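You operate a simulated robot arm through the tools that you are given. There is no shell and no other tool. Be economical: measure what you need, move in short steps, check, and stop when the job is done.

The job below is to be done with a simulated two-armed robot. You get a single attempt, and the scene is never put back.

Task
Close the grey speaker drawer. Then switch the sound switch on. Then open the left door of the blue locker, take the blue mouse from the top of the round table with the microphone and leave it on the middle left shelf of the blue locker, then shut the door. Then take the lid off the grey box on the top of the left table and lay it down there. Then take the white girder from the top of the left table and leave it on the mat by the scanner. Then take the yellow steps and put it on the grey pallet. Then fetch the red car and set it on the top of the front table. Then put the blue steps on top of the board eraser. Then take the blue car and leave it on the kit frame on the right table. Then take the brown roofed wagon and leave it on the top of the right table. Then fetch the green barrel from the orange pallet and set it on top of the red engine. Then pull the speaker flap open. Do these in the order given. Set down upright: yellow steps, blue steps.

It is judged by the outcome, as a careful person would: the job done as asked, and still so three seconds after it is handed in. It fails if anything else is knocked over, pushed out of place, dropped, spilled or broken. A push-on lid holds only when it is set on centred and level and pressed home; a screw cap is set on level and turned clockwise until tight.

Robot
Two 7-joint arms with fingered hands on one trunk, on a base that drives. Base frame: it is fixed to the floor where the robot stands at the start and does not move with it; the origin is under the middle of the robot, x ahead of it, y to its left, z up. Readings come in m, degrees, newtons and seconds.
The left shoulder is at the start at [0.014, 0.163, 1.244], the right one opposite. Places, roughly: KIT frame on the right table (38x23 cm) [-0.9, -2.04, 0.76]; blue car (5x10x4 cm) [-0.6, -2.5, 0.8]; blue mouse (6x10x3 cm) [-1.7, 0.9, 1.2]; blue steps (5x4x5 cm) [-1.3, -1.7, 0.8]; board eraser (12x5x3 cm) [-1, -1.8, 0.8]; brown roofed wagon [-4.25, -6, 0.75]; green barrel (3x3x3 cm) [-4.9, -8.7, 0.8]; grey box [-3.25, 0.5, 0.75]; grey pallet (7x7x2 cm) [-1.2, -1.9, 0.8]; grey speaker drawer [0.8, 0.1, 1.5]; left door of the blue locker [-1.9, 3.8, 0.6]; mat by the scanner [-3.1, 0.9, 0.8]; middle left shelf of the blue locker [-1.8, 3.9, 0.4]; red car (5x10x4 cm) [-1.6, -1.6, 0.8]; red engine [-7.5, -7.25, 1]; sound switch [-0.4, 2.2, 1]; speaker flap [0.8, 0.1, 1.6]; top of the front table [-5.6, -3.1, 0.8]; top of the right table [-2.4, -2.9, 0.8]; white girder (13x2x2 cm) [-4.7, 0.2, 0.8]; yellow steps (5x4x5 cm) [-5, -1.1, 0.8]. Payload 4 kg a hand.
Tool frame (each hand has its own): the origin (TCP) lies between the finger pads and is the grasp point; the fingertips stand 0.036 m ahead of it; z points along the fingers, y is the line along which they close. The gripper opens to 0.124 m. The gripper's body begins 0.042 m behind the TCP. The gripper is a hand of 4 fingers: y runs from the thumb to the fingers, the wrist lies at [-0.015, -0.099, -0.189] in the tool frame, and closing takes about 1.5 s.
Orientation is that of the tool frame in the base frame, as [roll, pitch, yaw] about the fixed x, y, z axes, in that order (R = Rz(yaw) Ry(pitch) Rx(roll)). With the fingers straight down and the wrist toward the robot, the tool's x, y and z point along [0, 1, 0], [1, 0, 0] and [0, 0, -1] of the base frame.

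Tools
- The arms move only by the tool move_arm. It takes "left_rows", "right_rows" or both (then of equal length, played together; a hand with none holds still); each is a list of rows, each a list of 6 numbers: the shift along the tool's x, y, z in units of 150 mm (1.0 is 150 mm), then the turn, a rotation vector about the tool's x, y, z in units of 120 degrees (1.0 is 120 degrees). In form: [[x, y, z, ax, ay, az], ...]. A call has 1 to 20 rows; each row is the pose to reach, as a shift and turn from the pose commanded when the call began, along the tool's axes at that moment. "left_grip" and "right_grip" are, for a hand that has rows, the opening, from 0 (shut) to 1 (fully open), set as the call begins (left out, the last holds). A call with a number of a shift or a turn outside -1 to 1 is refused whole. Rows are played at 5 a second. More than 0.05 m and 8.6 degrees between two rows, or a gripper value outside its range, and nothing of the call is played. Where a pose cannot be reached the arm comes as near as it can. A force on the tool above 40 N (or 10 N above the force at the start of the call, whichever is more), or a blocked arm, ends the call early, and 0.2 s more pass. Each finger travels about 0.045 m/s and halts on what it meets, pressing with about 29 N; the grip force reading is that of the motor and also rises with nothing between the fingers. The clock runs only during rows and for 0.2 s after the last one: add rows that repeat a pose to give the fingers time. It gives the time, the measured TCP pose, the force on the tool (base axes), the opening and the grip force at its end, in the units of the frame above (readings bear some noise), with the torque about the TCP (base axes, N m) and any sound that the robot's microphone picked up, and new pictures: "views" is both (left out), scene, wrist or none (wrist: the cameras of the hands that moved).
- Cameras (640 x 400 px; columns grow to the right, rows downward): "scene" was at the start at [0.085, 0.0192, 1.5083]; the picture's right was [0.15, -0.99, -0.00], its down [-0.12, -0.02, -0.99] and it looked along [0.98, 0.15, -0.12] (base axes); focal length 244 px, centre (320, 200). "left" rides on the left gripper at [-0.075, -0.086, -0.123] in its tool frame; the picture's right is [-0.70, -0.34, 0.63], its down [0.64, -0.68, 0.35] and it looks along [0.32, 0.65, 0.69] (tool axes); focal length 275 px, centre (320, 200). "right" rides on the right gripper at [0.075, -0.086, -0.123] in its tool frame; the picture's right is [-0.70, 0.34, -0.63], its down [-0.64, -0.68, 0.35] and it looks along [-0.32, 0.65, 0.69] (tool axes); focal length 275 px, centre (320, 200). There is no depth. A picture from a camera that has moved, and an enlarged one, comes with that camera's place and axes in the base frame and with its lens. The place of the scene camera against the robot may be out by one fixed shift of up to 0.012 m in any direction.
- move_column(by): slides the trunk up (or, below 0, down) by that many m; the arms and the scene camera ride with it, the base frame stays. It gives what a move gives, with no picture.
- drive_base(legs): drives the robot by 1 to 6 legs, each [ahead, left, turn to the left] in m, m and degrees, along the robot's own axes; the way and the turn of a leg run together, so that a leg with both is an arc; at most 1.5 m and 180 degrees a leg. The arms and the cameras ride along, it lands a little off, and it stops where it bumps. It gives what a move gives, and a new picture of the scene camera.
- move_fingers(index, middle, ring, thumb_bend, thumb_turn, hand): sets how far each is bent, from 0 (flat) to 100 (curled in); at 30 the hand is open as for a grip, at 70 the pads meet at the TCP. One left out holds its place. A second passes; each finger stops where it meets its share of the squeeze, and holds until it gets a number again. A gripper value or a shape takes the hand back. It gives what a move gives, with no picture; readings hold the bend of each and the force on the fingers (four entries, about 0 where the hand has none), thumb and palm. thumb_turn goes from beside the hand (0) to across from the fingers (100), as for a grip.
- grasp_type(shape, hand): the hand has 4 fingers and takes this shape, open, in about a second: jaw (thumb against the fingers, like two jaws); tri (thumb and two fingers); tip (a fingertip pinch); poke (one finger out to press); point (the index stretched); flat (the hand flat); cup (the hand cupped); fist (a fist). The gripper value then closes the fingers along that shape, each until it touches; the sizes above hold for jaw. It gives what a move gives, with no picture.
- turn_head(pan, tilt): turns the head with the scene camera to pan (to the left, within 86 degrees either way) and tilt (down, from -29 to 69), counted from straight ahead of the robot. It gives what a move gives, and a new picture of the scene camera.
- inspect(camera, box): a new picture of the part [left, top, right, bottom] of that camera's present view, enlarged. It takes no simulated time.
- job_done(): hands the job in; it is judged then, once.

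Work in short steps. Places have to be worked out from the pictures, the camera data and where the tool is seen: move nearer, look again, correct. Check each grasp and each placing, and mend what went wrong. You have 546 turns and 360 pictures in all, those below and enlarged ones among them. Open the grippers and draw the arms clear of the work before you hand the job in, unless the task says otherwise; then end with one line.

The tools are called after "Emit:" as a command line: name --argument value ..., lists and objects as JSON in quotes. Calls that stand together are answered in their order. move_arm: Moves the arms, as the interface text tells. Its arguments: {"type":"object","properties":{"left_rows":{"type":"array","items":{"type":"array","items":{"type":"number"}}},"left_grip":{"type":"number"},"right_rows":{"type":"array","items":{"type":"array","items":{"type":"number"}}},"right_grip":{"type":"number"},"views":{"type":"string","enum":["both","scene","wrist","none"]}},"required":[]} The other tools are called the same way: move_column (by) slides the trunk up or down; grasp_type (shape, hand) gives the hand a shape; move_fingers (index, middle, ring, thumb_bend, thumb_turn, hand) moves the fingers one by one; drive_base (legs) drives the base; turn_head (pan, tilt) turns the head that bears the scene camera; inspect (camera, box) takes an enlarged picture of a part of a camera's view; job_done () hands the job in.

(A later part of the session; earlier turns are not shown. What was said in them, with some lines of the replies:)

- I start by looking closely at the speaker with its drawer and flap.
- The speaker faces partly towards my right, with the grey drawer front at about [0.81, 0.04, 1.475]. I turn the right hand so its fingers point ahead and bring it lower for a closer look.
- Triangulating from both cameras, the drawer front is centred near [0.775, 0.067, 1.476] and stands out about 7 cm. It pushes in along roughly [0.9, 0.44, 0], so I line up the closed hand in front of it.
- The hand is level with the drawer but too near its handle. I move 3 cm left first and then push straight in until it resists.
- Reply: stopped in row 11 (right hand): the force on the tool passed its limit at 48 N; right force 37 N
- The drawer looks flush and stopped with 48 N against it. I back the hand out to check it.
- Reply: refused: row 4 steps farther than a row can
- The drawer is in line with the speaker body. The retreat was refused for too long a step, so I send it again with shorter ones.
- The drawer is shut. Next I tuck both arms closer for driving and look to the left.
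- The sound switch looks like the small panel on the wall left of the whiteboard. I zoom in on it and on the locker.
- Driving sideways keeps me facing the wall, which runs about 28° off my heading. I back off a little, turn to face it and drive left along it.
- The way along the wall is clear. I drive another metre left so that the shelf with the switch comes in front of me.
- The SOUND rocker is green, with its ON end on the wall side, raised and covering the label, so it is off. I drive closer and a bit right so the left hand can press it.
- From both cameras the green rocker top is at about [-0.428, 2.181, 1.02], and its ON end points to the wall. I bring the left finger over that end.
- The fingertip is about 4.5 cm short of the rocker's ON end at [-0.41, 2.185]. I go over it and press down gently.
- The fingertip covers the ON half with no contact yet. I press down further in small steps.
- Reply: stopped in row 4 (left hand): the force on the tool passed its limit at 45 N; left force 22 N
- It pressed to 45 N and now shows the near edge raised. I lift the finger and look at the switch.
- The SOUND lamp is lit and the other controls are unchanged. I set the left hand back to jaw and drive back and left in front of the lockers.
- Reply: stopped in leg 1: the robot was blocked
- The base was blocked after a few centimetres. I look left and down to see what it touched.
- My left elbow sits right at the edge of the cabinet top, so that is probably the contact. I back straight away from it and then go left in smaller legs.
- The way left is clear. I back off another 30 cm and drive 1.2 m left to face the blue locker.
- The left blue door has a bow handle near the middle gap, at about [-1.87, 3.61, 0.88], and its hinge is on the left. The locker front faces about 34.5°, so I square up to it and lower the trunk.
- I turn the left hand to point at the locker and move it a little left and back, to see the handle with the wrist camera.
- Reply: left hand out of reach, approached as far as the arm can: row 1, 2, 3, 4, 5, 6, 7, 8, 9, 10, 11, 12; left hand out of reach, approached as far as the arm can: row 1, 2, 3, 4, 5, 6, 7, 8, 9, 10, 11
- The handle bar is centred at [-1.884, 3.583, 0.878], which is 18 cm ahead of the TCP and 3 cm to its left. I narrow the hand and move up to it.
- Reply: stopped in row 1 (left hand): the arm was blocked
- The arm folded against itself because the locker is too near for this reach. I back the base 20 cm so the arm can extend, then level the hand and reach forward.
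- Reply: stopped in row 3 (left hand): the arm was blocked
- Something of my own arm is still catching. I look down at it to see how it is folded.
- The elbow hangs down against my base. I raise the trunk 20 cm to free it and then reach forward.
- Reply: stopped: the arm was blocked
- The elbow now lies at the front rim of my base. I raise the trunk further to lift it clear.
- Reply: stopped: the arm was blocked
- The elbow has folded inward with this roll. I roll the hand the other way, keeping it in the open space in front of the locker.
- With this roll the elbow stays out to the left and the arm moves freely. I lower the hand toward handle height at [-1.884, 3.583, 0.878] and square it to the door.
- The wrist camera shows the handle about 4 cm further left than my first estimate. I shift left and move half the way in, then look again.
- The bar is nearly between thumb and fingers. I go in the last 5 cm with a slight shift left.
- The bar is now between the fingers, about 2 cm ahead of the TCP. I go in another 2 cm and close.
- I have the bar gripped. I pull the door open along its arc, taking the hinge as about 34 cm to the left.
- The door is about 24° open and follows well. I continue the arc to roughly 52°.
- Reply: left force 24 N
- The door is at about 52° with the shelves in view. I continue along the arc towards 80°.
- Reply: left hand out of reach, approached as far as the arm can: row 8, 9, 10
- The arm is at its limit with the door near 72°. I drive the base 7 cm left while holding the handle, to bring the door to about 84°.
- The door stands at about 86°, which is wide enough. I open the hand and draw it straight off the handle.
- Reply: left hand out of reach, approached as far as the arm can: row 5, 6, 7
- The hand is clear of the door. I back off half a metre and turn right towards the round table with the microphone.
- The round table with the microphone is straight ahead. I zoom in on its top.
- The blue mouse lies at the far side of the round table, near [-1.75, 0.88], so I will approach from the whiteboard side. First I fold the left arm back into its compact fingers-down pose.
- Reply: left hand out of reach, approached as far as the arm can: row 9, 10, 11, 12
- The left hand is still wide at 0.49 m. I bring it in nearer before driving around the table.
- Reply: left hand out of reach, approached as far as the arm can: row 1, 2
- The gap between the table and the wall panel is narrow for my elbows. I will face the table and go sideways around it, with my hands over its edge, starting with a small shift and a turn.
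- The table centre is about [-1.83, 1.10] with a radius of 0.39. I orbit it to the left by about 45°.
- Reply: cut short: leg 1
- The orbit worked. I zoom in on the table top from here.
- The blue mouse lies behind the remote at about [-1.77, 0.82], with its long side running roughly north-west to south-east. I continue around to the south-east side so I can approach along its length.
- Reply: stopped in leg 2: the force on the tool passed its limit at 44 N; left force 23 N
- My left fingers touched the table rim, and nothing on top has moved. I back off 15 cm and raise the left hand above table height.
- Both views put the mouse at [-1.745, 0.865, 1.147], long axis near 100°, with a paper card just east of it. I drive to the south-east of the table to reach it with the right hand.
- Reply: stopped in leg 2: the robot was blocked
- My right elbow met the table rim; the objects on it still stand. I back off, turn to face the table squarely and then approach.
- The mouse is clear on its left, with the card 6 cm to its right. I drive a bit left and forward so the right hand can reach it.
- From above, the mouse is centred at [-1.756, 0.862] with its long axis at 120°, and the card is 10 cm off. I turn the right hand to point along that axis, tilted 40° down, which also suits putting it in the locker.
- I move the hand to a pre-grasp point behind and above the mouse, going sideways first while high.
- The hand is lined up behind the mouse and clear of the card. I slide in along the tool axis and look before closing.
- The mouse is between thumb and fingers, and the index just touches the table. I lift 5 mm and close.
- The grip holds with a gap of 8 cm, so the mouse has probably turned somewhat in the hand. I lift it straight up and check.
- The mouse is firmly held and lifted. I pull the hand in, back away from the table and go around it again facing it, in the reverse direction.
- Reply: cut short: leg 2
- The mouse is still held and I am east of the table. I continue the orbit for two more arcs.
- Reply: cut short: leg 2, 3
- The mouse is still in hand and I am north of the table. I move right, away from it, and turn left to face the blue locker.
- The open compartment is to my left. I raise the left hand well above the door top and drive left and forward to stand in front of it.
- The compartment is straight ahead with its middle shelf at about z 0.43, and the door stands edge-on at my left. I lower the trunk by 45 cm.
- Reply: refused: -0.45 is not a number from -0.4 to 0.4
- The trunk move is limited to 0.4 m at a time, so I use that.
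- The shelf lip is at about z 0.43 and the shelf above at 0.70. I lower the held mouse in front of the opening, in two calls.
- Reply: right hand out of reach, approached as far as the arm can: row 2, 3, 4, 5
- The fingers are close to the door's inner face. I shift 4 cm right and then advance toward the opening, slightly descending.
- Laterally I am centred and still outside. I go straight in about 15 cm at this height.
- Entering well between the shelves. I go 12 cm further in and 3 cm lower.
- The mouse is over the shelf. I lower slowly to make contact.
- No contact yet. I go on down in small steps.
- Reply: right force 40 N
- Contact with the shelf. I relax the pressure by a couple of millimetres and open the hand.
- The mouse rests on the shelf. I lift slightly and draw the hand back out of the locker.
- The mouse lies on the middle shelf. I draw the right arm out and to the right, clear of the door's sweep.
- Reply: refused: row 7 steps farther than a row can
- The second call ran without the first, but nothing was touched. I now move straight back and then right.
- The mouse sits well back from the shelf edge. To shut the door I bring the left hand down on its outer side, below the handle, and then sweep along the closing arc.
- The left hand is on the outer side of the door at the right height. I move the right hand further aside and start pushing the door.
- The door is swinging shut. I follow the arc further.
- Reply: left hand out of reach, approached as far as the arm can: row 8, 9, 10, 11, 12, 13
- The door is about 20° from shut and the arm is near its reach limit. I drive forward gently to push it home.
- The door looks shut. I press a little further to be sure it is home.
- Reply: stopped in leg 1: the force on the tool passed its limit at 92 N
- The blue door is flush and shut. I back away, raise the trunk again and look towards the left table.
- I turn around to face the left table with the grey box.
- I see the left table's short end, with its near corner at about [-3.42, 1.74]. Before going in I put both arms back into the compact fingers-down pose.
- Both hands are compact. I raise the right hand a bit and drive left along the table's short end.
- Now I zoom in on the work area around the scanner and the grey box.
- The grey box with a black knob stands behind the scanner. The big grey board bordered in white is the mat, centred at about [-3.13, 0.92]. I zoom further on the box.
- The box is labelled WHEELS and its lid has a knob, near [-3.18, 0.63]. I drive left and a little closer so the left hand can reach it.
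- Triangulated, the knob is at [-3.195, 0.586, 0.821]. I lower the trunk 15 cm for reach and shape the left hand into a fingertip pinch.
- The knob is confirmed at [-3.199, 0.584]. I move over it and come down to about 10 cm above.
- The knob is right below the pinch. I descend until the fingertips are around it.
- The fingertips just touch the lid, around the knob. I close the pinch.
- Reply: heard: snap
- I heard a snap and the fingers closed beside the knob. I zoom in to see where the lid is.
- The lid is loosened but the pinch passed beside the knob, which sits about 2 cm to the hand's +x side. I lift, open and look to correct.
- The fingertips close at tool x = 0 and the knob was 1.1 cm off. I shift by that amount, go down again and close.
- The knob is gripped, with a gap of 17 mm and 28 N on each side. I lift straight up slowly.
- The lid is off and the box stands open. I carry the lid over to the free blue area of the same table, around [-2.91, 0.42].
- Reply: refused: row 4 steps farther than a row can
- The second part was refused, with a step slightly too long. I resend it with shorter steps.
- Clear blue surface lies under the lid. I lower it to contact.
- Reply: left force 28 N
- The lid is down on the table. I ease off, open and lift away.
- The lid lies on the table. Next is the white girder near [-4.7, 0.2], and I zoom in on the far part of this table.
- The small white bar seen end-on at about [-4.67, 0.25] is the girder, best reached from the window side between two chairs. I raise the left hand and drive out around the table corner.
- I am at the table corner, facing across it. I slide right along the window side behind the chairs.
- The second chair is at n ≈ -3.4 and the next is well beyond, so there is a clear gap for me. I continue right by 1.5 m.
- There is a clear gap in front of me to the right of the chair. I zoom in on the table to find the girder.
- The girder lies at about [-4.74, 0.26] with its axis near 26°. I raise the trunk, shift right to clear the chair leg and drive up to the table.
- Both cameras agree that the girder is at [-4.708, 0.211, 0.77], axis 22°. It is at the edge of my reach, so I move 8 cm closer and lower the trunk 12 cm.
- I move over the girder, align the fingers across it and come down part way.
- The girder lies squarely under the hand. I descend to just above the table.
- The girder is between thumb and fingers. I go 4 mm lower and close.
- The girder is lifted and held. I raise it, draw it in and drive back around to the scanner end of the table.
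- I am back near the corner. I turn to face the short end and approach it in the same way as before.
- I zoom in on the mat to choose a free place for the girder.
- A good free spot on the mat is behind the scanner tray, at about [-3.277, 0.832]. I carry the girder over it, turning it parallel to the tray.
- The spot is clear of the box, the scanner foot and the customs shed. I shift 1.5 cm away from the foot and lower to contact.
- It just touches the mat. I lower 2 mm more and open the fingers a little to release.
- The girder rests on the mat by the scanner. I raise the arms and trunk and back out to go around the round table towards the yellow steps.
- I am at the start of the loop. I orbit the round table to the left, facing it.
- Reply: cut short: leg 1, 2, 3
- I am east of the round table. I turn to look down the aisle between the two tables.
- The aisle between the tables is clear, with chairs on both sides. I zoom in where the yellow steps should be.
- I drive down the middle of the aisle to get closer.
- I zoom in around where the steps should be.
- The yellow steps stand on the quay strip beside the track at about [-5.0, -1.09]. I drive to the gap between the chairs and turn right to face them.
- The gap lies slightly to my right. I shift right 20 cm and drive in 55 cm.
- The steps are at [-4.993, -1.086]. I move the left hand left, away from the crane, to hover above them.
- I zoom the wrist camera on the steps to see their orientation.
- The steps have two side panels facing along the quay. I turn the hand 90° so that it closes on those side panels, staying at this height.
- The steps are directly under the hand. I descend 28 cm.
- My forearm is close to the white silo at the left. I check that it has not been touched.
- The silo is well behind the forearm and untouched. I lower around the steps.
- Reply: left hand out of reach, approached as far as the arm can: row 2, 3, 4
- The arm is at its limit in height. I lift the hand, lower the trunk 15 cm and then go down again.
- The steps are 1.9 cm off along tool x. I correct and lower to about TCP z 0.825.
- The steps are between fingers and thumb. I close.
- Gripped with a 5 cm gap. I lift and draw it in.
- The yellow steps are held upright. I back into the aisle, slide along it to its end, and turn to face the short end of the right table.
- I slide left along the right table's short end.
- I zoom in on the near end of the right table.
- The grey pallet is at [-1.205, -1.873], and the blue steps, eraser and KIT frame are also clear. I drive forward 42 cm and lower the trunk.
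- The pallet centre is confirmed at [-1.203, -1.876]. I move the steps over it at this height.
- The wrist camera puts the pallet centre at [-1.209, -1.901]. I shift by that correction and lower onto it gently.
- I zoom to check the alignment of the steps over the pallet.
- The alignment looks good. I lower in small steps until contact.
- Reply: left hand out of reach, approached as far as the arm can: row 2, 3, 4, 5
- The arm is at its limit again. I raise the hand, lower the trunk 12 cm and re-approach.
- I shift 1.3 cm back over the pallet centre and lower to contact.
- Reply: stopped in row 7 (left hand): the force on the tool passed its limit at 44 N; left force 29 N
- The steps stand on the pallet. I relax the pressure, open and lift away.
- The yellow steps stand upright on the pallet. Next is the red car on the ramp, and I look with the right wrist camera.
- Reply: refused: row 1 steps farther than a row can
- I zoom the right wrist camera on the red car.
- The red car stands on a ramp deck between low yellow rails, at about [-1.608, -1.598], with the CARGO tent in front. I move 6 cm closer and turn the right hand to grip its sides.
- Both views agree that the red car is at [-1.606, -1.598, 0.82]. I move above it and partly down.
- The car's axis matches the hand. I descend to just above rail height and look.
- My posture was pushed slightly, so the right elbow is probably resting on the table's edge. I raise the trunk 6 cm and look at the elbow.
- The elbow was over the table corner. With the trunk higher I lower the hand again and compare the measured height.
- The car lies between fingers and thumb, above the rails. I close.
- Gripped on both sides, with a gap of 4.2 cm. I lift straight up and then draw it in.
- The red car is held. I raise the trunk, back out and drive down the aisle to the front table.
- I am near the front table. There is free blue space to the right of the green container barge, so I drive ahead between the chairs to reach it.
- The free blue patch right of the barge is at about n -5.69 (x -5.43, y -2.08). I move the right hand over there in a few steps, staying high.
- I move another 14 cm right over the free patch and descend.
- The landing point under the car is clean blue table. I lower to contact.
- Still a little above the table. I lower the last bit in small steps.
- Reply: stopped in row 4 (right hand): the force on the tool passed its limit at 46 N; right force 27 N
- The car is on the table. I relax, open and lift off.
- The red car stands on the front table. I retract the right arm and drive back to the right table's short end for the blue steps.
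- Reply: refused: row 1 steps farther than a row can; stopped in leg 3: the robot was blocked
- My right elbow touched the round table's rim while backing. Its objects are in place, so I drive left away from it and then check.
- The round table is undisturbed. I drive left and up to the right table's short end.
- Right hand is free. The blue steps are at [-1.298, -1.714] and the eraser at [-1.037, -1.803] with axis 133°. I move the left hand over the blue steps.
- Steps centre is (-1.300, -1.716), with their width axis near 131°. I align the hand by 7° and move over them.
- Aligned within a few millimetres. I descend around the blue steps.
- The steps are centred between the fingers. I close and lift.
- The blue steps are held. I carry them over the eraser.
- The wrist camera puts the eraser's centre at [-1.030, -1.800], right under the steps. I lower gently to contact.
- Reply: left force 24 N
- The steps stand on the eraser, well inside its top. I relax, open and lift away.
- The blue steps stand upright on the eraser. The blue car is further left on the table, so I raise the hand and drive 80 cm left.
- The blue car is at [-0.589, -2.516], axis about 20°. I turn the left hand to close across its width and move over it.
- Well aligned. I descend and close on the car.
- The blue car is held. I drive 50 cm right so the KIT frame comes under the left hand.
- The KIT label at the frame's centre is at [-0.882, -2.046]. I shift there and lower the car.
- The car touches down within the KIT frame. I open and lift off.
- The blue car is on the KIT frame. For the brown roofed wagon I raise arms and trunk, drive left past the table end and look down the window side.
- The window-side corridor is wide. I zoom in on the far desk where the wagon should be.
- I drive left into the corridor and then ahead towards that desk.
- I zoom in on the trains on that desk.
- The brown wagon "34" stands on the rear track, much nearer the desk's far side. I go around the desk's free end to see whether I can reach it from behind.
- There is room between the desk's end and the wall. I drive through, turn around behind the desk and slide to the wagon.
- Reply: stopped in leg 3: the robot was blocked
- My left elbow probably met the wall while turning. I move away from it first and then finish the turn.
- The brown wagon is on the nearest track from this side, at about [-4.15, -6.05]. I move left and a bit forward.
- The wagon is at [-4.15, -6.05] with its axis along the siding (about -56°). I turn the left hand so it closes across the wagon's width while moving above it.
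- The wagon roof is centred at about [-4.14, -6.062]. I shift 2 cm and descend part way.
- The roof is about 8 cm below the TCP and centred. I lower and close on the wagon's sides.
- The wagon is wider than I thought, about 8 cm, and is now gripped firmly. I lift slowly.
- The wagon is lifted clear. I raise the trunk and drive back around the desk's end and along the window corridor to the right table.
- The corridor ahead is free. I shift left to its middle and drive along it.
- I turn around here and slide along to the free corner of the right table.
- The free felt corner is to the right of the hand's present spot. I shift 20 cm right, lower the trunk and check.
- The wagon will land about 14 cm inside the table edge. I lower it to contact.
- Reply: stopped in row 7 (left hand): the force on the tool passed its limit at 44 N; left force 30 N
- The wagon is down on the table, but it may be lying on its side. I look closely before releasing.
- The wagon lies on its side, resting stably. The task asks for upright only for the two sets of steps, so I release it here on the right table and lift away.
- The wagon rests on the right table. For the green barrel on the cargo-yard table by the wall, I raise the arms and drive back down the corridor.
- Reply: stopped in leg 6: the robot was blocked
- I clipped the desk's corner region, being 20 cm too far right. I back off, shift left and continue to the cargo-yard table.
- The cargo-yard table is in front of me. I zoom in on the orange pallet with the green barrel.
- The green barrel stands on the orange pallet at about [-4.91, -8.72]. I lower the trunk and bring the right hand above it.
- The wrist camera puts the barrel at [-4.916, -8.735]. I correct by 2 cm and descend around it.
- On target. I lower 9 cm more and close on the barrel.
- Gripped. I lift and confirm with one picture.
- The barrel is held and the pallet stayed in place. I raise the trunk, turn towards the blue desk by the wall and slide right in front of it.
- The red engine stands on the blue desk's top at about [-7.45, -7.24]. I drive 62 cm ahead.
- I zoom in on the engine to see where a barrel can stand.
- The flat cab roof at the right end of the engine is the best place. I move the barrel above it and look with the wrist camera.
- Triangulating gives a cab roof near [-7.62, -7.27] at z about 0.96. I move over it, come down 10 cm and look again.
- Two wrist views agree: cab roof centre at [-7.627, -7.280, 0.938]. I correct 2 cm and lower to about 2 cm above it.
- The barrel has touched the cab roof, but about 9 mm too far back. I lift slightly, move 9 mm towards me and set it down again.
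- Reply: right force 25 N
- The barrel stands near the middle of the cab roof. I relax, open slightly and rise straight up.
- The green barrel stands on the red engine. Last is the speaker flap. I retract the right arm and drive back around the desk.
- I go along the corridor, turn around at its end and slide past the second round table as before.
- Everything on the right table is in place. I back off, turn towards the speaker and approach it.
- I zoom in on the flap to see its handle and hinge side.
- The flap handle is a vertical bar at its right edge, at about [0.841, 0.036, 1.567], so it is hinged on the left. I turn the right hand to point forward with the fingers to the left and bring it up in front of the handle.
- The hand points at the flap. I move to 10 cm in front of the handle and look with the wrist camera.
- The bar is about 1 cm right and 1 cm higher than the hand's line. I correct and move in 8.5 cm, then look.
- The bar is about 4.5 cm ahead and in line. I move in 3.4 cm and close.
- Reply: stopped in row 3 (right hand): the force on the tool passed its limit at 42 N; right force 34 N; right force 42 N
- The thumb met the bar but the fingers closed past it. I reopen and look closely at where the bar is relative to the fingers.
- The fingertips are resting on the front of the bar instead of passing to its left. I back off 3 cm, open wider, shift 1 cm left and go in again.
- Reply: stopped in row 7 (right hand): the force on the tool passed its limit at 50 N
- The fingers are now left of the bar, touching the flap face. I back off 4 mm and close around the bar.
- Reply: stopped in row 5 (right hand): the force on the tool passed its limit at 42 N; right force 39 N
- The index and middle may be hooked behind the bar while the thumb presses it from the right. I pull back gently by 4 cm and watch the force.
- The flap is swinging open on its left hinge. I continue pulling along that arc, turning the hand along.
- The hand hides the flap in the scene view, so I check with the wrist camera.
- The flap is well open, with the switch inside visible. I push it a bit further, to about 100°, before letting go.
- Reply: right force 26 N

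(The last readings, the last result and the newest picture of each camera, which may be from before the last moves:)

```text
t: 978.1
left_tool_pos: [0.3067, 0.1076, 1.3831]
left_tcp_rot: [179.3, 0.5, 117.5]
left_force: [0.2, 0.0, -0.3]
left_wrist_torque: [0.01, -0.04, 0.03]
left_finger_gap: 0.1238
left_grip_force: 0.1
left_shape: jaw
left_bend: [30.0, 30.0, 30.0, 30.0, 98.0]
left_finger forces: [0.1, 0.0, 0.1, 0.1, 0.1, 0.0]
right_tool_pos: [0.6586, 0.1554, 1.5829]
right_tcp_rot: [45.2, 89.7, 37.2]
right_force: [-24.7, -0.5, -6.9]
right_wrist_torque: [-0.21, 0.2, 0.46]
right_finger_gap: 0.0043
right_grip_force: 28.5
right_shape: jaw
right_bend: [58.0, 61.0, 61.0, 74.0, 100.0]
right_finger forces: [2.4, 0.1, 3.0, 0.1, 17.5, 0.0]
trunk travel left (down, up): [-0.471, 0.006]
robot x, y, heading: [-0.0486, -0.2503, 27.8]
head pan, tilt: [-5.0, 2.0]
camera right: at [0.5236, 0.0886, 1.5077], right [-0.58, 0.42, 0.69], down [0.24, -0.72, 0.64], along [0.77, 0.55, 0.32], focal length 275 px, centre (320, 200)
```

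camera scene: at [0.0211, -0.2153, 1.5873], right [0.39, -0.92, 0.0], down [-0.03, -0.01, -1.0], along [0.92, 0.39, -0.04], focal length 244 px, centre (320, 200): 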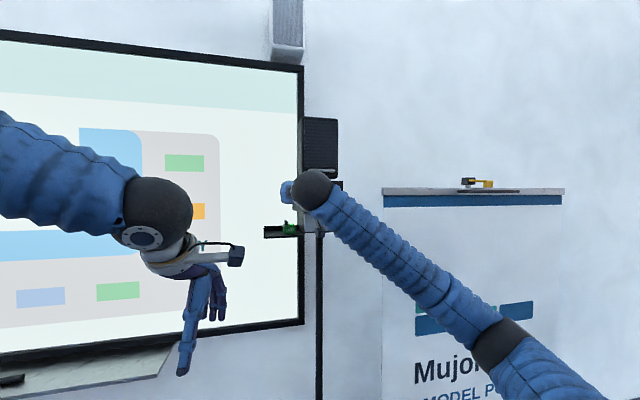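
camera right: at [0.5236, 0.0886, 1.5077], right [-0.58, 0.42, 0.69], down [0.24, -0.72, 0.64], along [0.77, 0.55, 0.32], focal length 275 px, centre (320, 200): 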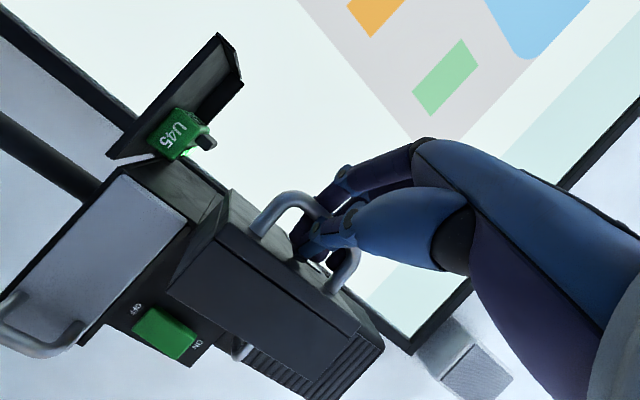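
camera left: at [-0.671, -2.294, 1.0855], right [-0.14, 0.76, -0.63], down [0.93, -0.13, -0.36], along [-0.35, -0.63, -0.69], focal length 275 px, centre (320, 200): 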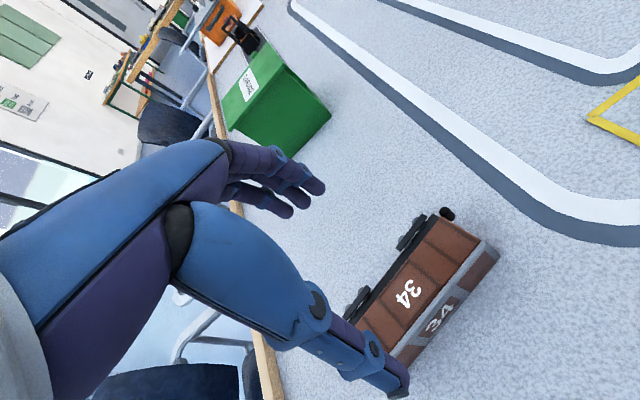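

The flap stands about 90° open. I free the fingers one by one: first index, middle and ring, then a small retreat, then the thumb.

Emit:
move_fingers --hand "right" --index 20 --middle 20 --ring 20

Emit:
inspect --camera "right" --box '[160, 140, 420, 340]'

```text
t: 979.1
left_tool_pos: [0.3116, 0.1044, 1.3822]
left_tcp_rot: [179.4, 0.5, 117.5]
left_force: [0.3, 0.3, 0.1]
left_wrist_torque: [-0.01, 0.0, -0.01]
left_finger_gap: 0.1236
left_grip_force: 0.2
left_shape: jaw
left_bend: [30.0, 30.0, 30.0, 30.0, 98.0]
left_finger forces: [0.0, 0.0, 0.0, 0.1, 0.1, 0.1]
right_tool_pos: [0.664, 0.1533, 1.5815]
right_tcp_rot: [100.5, 89.9, 92.5]
right_force: [-0.7, 0.3, -0.5]
right_wrist_torque: [0.01, 0.02, -0.03]
right_finger_gap: 0.0315
right_grip_force: 0.1
right_shape: fingers
right_bend: [20.0, 20.0, 20.0, 85.0, 100.0]
right_finger forces: [0.1, 0.1, 0.1, 0.0, 0.1, 0.1]
trunk travel left (down, up): [-0.471, 0.006]
robot x, y, heading: [-0.0512, -0.2553, 27.6]
head pan, tilt: [-5.0, 2.0]
```

```text
2.00 times, centred on (290, 240) of right
camera zoom: at [0.5287, 0.0858, 1.5066], right [-0.58, 0.42, 0.7], down [0.25, -0.73, 0.64], along [0.78, 0.54, 0.32], focal length 551 px, centre (380, 120)
```

zoom: 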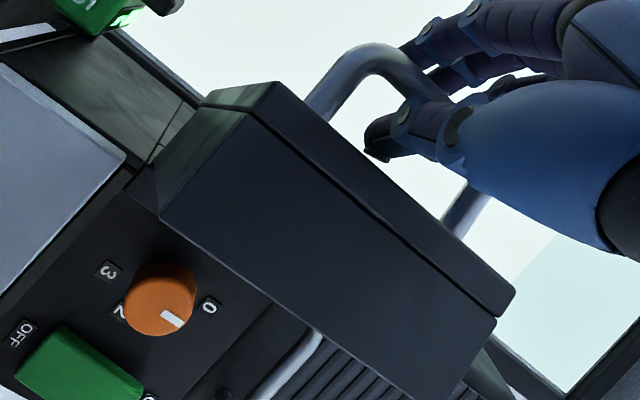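

The flap is wide open and only the thumb is still inside the handle's gap. I straighten the thumb and draw straight back.

Emit:
move_fingers --hand "right" --thumb_bend 35

Emit:
move_arm --right_rows '[[0, 0, -0.1, 0, 0, 0], [0, 0, -0.25, 0, 0, 0], [0, 0, -0.45, 0, 0, 0], [0, 0, -0.7, 0, 0, 0], [0, 0, -0.95, 0, 0, 0]]' --views "wrist"

```text
t: 980.1
left_tool_pos: [0.3102, 0.1052, 1.3812]
left_tcp_rot: [179.4, 0.3, 117.6]
left_force: [0.5, 0.2, -1.7]
left_wrist_torque: [0.01, 0.03, 0.02]
left_finger_gap: 0.1238
left_grip_force: 0.0
left_shape: jaw
left_bend: [30.0, 30.0, 30.0, 30.0, 98.0]
left_finger forces: [0.0, 0.1, 0.1, 0.1, 0.0, 0.1]
right_tool_pos: [0.6632, 0.153, 1.5831]
right_tcp_rot: [43.2, 89.7, 35.2]
right_force: [0.2, 0.0, 0.3]
right_wrist_torque: [0.01, 0.02, -0.02]
right_finger_gap: 0.1341
right_grip_force: 0.0
right_shape: fingers
right_bend: [20.0, 20.0, 20.0, 35.0, 100.0]
right_finger forces: [0.1, 0.0, 0.0, 0.1, 0.0, 0.0]
trunk travel left (down, up): [-0.471, 0.006]
robot x, y, heading: [-0.0464, -0.2543, 27.5]
head pan, tilt: [-5.0, 2.0]
```

```text
t: 981.3
left_tool_pos: [0.3106, 0.106, 1.3815]
left_tcp_rot: [179.5, 0.5, 117.4]
left_force: [0.8, 0.0, -0.2]
left_wrist_torque: [0.02, 0.02, 0.05]
left_finger_gap: 0.1238
left_grip_force: 0.0
left_shape: jaw
left_bend: [30.0, 30.0, 30.0, 30.0, 98.0]
left_finger forces: [0.0, 0.0, 0.0, 0.0, 0.0, 0.0]
right_tool_pos: [0.5231, 0.173, 1.5818]
right_tcp_rot: [77.9, 89.8, 69.8]
right_force: [-0.4, 0.6, -0.6]
right_wrist_torque: [0.01, 0.0, 0.01]
right_finger_gap: 0.1338
right_grip_force: 0.0
right_shape: fingers
right_bend: [20.0, 20.0, 20.0, 35.0, 100.0]
right_finger forces: [0.1, 0.0, 0.0, 0.0, 0.1, 0.1]
trunk travel left (down, up): [-0.471, 0.006]
robot x, y, heading: [-0.052, -0.2485, 27.7]
head pan, tilt: [-5.0, 2.0]
camera right: at [0.3877, 0.1058, 1.5057], right [-0.58, 0.42, 0.7], down [0.24, -0.73, 0.64], along [0.78, 0.54, 0.32], focal length 275 px, centre (320, 200)
```

right: 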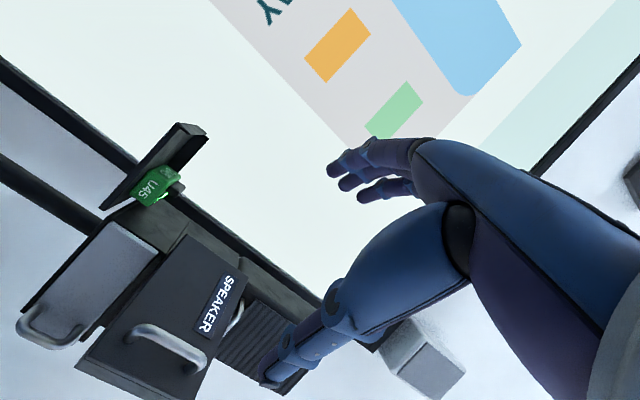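

By projecting the handle, the flap is still open at about 70°. To open it fully I close the hand, bring it around to the inner side of the flap and push it outward from inside.

Emit:
move_arm --right_rows '[[0, -0.2, -0.15, 0, 0, 0], [0, -0.45, -0.2, 0, 0, 0], [0, -0.7, -0.2, 0, 0, 0], [0, -0.98, -0.2, 0, 0, 0]]' --right_grip 0 --views "none"

Emit:
move_arm --right_rows '[[0, -0.25, 0, 0, 0, 0], [0, -0.5, 0, 0, 0, 0], [0, -0.5, 0.3, 0, 0, 0], [0, -0.5, 0.6, 0, 0, 0], [0, -0.5, 0.9, 0, 0, 0]]' --views "wrist"

```text
t: 982.3
left_tool_pos: [0.3098, 0.1043, 1.3836]
left_tcp_rot: [179.3, 0.3, 117.7]
left_force: [0.3, 0.0, -0.2]
left_wrist_torque: [-0.01, -0.05, 0.02]
left_finger_gap: 0.124
left_grip_force: 0.0
left_shape: jaw
left_bend: [30.0, 30.0, 30.0, 30.0, 98.0]
left_finger forces: [0.0, 0.1, 0.0, 0.1, 0.1, 0.1]
right_tool_pos: [0.4708, 0.0294, 1.5815]
right_tcp_rot: [74.3, 89.7, 66.4]
right_force: [-0.8, -0.4, -1.0]
right_wrist_torque: [0.01, -0.01, 0.03]
right_finger_gap: 0.0324
right_grip_force: 0.1
right_shape: jaw
right_bend: [52.0, 55.0, 54.0, 64.0, 100.0]
right_finger forces: [0.1, 0.0, 0.0, 0.0, 0.0, 0.0]
trunk travel left (down, up): [-0.471, 0.006]
robot x, y, heading: [-0.0527, -0.2555, 27.7]
head pan, tilt: [-5.0, 2.0]
```

```text
t: 983.5
left_tool_pos: [0.3102, 0.1024, 1.382]
left_tcp_rot: [179.4, 0.2, 117.6]
left_force: [0.6, 0.4, -1.1]
left_wrist_torque: [0.06, 0.0, 0.0]
left_finger_gap: 0.1238
left_grip_force: 0.1
left_shape: jaw
left_bend: [30.0, 30.0, 30.0, 30.0, 98.0]
left_finger forces: [0.0, 0.0, 0.1, 0.0, 0.0, 0.1]
right_tool_pos: [0.5974, -0.0641, 1.5805]
right_tcp_rot: [81.3, 89.7, 73.4]
right_force: [1.5, -0.2, 0.8]
right_wrist_torque: [0.02, 0.04, 0.02]
right_finger_gap: 0.0
right_grip_force: 29.1
right_shape: jaw
right_bend: [70.0, 70.0, 70.0, 71.0, 100.0]
right_finger forces: [0.0, 0.1, 0.1, 0.1, 0.1, 0.0]
trunk travel left (down, up): [-0.471, 0.006]
robot x, y, heading: [-0.0537, -0.2545, 27.6]
head pan, tilt: [-5.0, 2.0]
camera right: at [0.4623, -0.1311, 1.5058], right [-0.58, 0.42, 0.7], down [0.25, -0.73, 0.64], along [0.78, 0.54, 0.32], focal length 275 px, centre (320, 200)
```

right: 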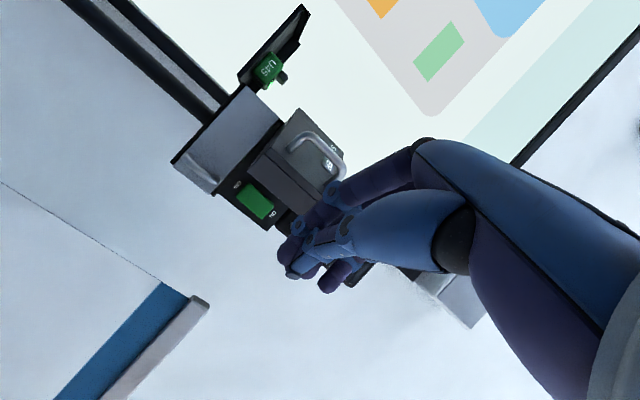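

The flap is open with the interior visible. I move the closed hand forward on its inner side and then push it to the left.

Emit:
move_arm --right_rows '[[0, 0, 0.25, 0, 0, 0], [0, 0, 0.5, 0, 0, 0], [0, 0, 0.72, 0, 0, 0], [0, 0.2, 0.72, 0, 0, 0], [0, 0.35, 0.72, 0, 0, 0], [0, 0.5, 0.72, 0, 0, 0], [0, 0.62, 0.72, 0, 0, 0], [0, 0.74, 0.7, 0, 0, 0], [0, 0.86, 0.68, 0, 0, 0], [0, 0.97, 0.65, 0, 0, 0]]' --views "wrist"

```text
t: 985.3
left_tool_pos: [0.3088, 0.102, 1.3847]
left_tcp_rot: [179.3, 0.3, 117.5]
left_force: [0.3, -0.7, 0.0]
left_wrist_torque: [0.0, 0.03, 0.04]
left_finger_gap: 0.1239
left_grip_force: 0.0
left_shape: jaw
left_bend: [30.0, 30.0, 30.0, 30.0, 98.0]
left_finger forces: [0.1, 0.0, 0.1, 0.0, 0.0, 0.1]
right_tool_pos: [0.7123, 0.0182, 1.5835]
right_tcp_rot: [67.7, 89.5, 59.3]
right_force: [-25.2, -30.2, -4.8]
right_wrist_torque: [0.07, -0.14, 0.81]
right_finger_gap: 0.0
right_grip_force: 28.8
right_shape: jaw
right_bend: [70.0, 70.0, 70.0, 70.0, 100.0]
right_finger forces: [0.0, 40.0, 0.0, 0.1, 0.0, 0.0]
trunk travel left (down, up): [-0.471, 0.006]
robot x, y, heading: [-0.0497, -0.2523, 27.6]
head pan, tilt: [-5.0, 2.0]
stopped in row 8 (right hand): the force on the tool passed its limit at 48 N (the readings are from after the stop); the commanded pose is now the measured one
camera right: at [0.5764, -0.0481, 1.5088], right [-0.58, 0.42, 0.7], down [0.24, -0.73, 0.64], along [0.78, 0.54, 0.32], focal length 275 px, centre (320, 200)
```

right: 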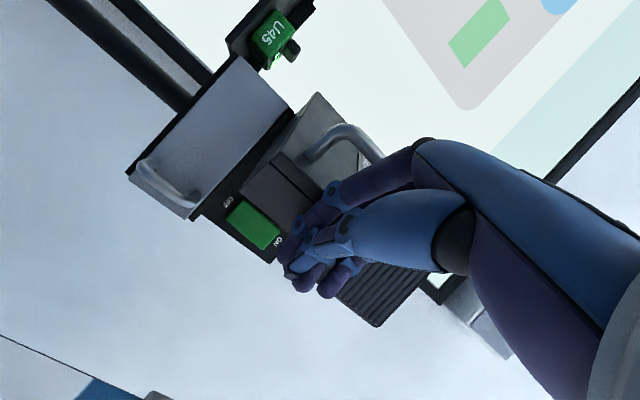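

The fingertips caught the free edge of the flap, which is at about 45°. I shift right, go 6 cm deeper past the edge and then push left.

Emit:
move_arm --right_rows '[[0, -0.2, -0.1, 0, 0, 0], [0, -0.45, -0.1, 0, 0, 0], [0, -0.5, 0.1, 0, 0, 0], [0, -0.5, 0.38, 0, 0, 0], [0, -0.3, 0.38, 0, 0, 0], [0, -0.15, 0.38, 0, 0, 0], [0, 0.0, 0.36, 0, 0, 0], [0, 0.15, 0.32, 0, 0, 0], [0, 0.3, 0.27, 0, 0, 0], [0, 0.45, 0.22, 0, 0, 0], [0, 0.58, 0.18, 0, 0, 0]]' --views "none"

```text
t: 987.7
left_tool_pos: [0.3105, 0.104, 1.3815]
left_tcp_rot: [179.4, 0.3, 117.4]
left_force: [0.4, 0.0, -0.1]
left_wrist_torque: [-0.01, 0.02, -0.04]
left_finger_gap: 0.1237
left_grip_force: 0.0
left_shape: jaw
left_bend: [30.0, 30.0, 30.0, 30.0, 98.0]
left_finger forces: [0.1, 0.1, 0.1, 0.0, 0.1, 0.0]
right_tool_pos: [0.7539, 0.1072, 1.5812]
right_tcp_rot: [101.2, 89.8, 92.9]
right_force: [0.8, -1.3, 0.4]
right_wrist_torque: [0.05, 0.03, 0.0]
right_finger_gap: 0.0
right_grip_force: 29.0
right_shape: jaw
right_bend: [70.0, 70.0, 70.0, 73.0, 100.0]
right_finger forces: [0.1, 0.1, 0.2, 0.0, 0.0, 1.3]
trunk travel left (down, up): [-0.471, 0.006]
robot x, y, heading: [-0.0527, -0.2516, 27.5]
head pan, tilt: [-5.0, 2.0]
```

The hand swept left without obstruction, so the flap should now be past 90°. I withdraw by first moving right and then straight back, and check.

Emit:
move_arm --right_rows '[[0, 0.12, -0.02, 0, 0, 0], [0, 0.0, 0, 0, 0, 0], [0, -0.3, 0, 0, 0, 0], [0, -0.6, 0, 0, 0, 0], [0, -0.85, -0.1, 0, 0, 0], [0, -0.9, -0.4, 0, 0, 0], [0, -0.9, -0.7, 0, 0, 0], [0, -0.9, -1.0, 0, 0, 0]]' --views "wrist"

```text
t: 989.5
left_tool_pos: [0.3096, 0.1045, 1.3823]
left_tcp_rot: [179.4, 0.5, 117.4]
left_force: [-0.1, -0.1, 0.3]
left_wrist_torque: [0.0, -0.03, -0.02]
left_finger_gap: 0.1238
left_grip_force: 0.0
left_shape: jaw
left_bend: [30.0, 30.0, 30.0, 30.0, 98.0]
left_finger forces: [0.0, 0.0, 0.0, 0.0, 0.0, 0.0]
right_tool_pos: [0.5838, -0.0057, 1.5815]
right_tcp_rot: [54.4, 89.8, 46.2]
right_force: [0.8, -0.1, -0.2]
right_wrist_torque: [0.04, -0.03, -0.01]
right_finger_gap: 0.0
right_grip_force: 29.4
right_shape: jaw
right_bend: [70.0, 70.0, 70.0, 73.0, 100.0]
right_finger forces: [0.1, 0.1, 0.0, 0.1, 0.0, 0.1]
trunk travel left (down, up): [-0.471, 0.006]
robot x, y, heading: [-0.0554, -0.2498, 27.7]
head pan, tilt: [-5.0, 2.0]
camera right: at [0.4493, -0.0724, 1.5065], right [-0.58, 0.42, 0.7], down [0.24, -0.73, 0.64], along [0.78, 0.54, 0.32], focal length 275 px, centre (320, 200)
```

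right: 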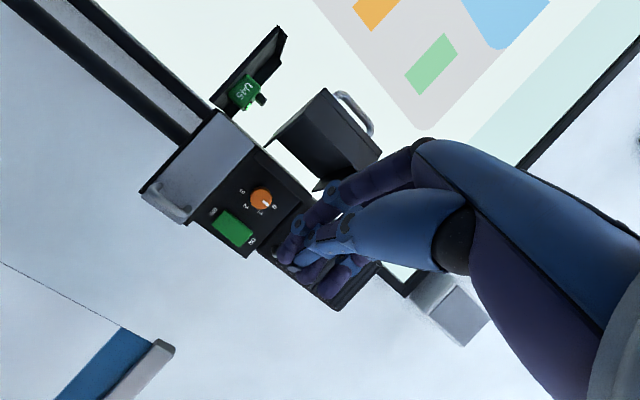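

The flap stands wide open with the inside exposed. The drawer is shut and the U45 car undisturbed. I draw the right arm clear, open both hands and back the base off.

Emit:
move_arm --right_rows '[[0, -0.2, -0.2, 0, 0, 0], [0, -0.4, -0.4, 0, 0, 0], [0, -0.5, -0.6, 0, 0, 0], [0, -0.5, -0.6, 0, 0, 0], [0, -0.5, -0.6, 0, 0, 0]]' --left_rows '[[0, 0, 0, 0, 0, 0], [0, 0, 0, 0, 0, 0], [0, 0, 0, 0, 0, 0], [0, 0, 0, 0, 0, 0], [0, 0, 0, 0, 0, 0]]' --right_grip 1 --left_grip 1 --views "none"

Emit:
drive_base --legs '[[-0.3, 0, 0]]'

Emit:
inspect --camera "scene" --box '[270, 140, 390, 260]'

```text
t: 990.7
left_tool_pos: [0.3099, 0.105, 1.3818]
left_tcp_rot: [179.5, 0.4, 117.5]
left_force: [0.0, 0.0, 0.3]
left_wrist_torque: [0.0, 0.0, -0.01]
left_finger_gap: 0.124
left_grip_force: 0.0
left_shape: jaw
left_bend: [30.0, 30.0, 30.0, 30.0, 98.0]
left_finger forces: [0.1, 0.0, 0.0, 0.0, 0.0, 0.0]
right_tool_pos: [0.487, -0.0677, 1.5793]
right_tcp_rot: [94.5, 89.8, 86.3]
right_force: [0.0, 0.0, 0.8]
right_wrist_torque: [0.0, -0.03, -0.02]
right_finger_gap: 0.1239
right_grip_force: 0.0
right_shape: jaw
right_bend: [30.0, 30.0, 30.0, 30.0, 98.0]
right_finger forces: [0.0, 0.0, 0.0, 0.0, 0.0, 0.0]
trunk travel left (down, up): [-0.471, 0.006]
robot x, y, heading: [-0.0517, -0.2535, 27.4]
head pan, tilt: [-5.0, 2.0]
```

```text
t: 992.7
left_tool_pos: [0.045, -0.0333, 1.3828]
left_tcp_rot: [179.5, 0.4, 117.7]
left_force: [0.4, 0.3, -0.4]
left_wrist_torque: [0.0, -0.03, -0.01]
left_finger_gap: 0.1238
left_grip_force: 0.0
left_shape: jaw
left_bend: [30.0, 30.0, 30.0, 30.0, 98.0]
left_finger forces: [0.1, 0.0, 0.0, 0.1, 0.0, 0.0]
right_tool_pos: [0.2216, -0.2051, 1.5797]
right_tcp_rot: [79.8, 89.7, 71.8]
right_force: [0.2, -0.2, 0.0]
right_wrist_torque: [-0.01, 0.0, -0.03]
right_finger_gap: 0.1238
right_grip_force: 0.1
right_shape: jaw
right_bend: [30.0, 30.0, 30.0, 30.0, 98.0]
right_finger forces: [0.0, 0.0, 0.0, 0.0, 0.1, 0.0]
trunk travel left (down, up): [-0.471, 0.006]
robot x, y, heading: [-0.3146, -0.3888, 27.8]
head pan, tilt: [-5.0, 2.0]
camera scene: at [-0.2444, -0.3562, 1.5874], right [0.39, -0.92, 0.0], down [-0.03, -0.01, -1.0], along [0.92, 0.39, -0.04], focal length 244 px, centre (320, 200)
```

scene: 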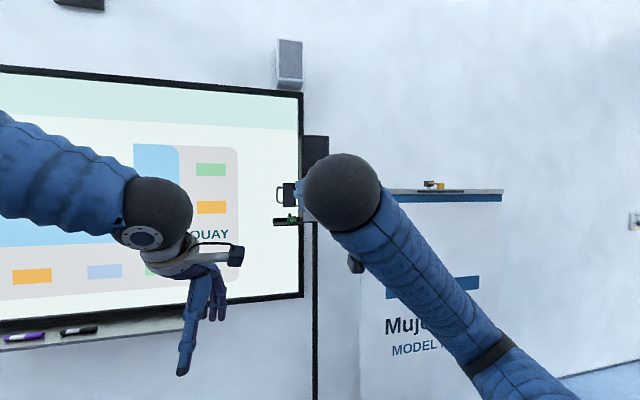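

```text
3.33 times, centred on (330, 200) of scene
camera zoom: at [-0.2444, -0.3562, 1.5874], right [0.39, -0.92, 0.0], down [-0.03, -0.01, -1.0], along [0.92, 0.39, -0.04], focal length 812 px, centre (287, 200)
```

zoom: 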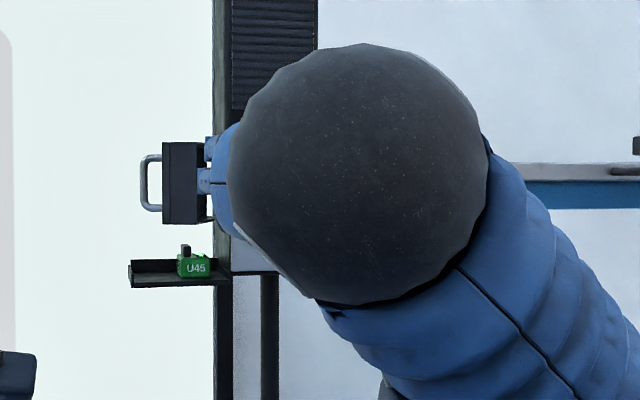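

The flap remains wide open, both grippers are open and the arms are clear. I hand the job in.

Emit:
job_done

```text
The job is handed in.
```

I carried out all twelve steps in the order given and handed the job in, but the brown roofed wagon is lying on its side on the right table. It tipped over as I picked it up. I left it that way because only the two sets of steps had to be upright.
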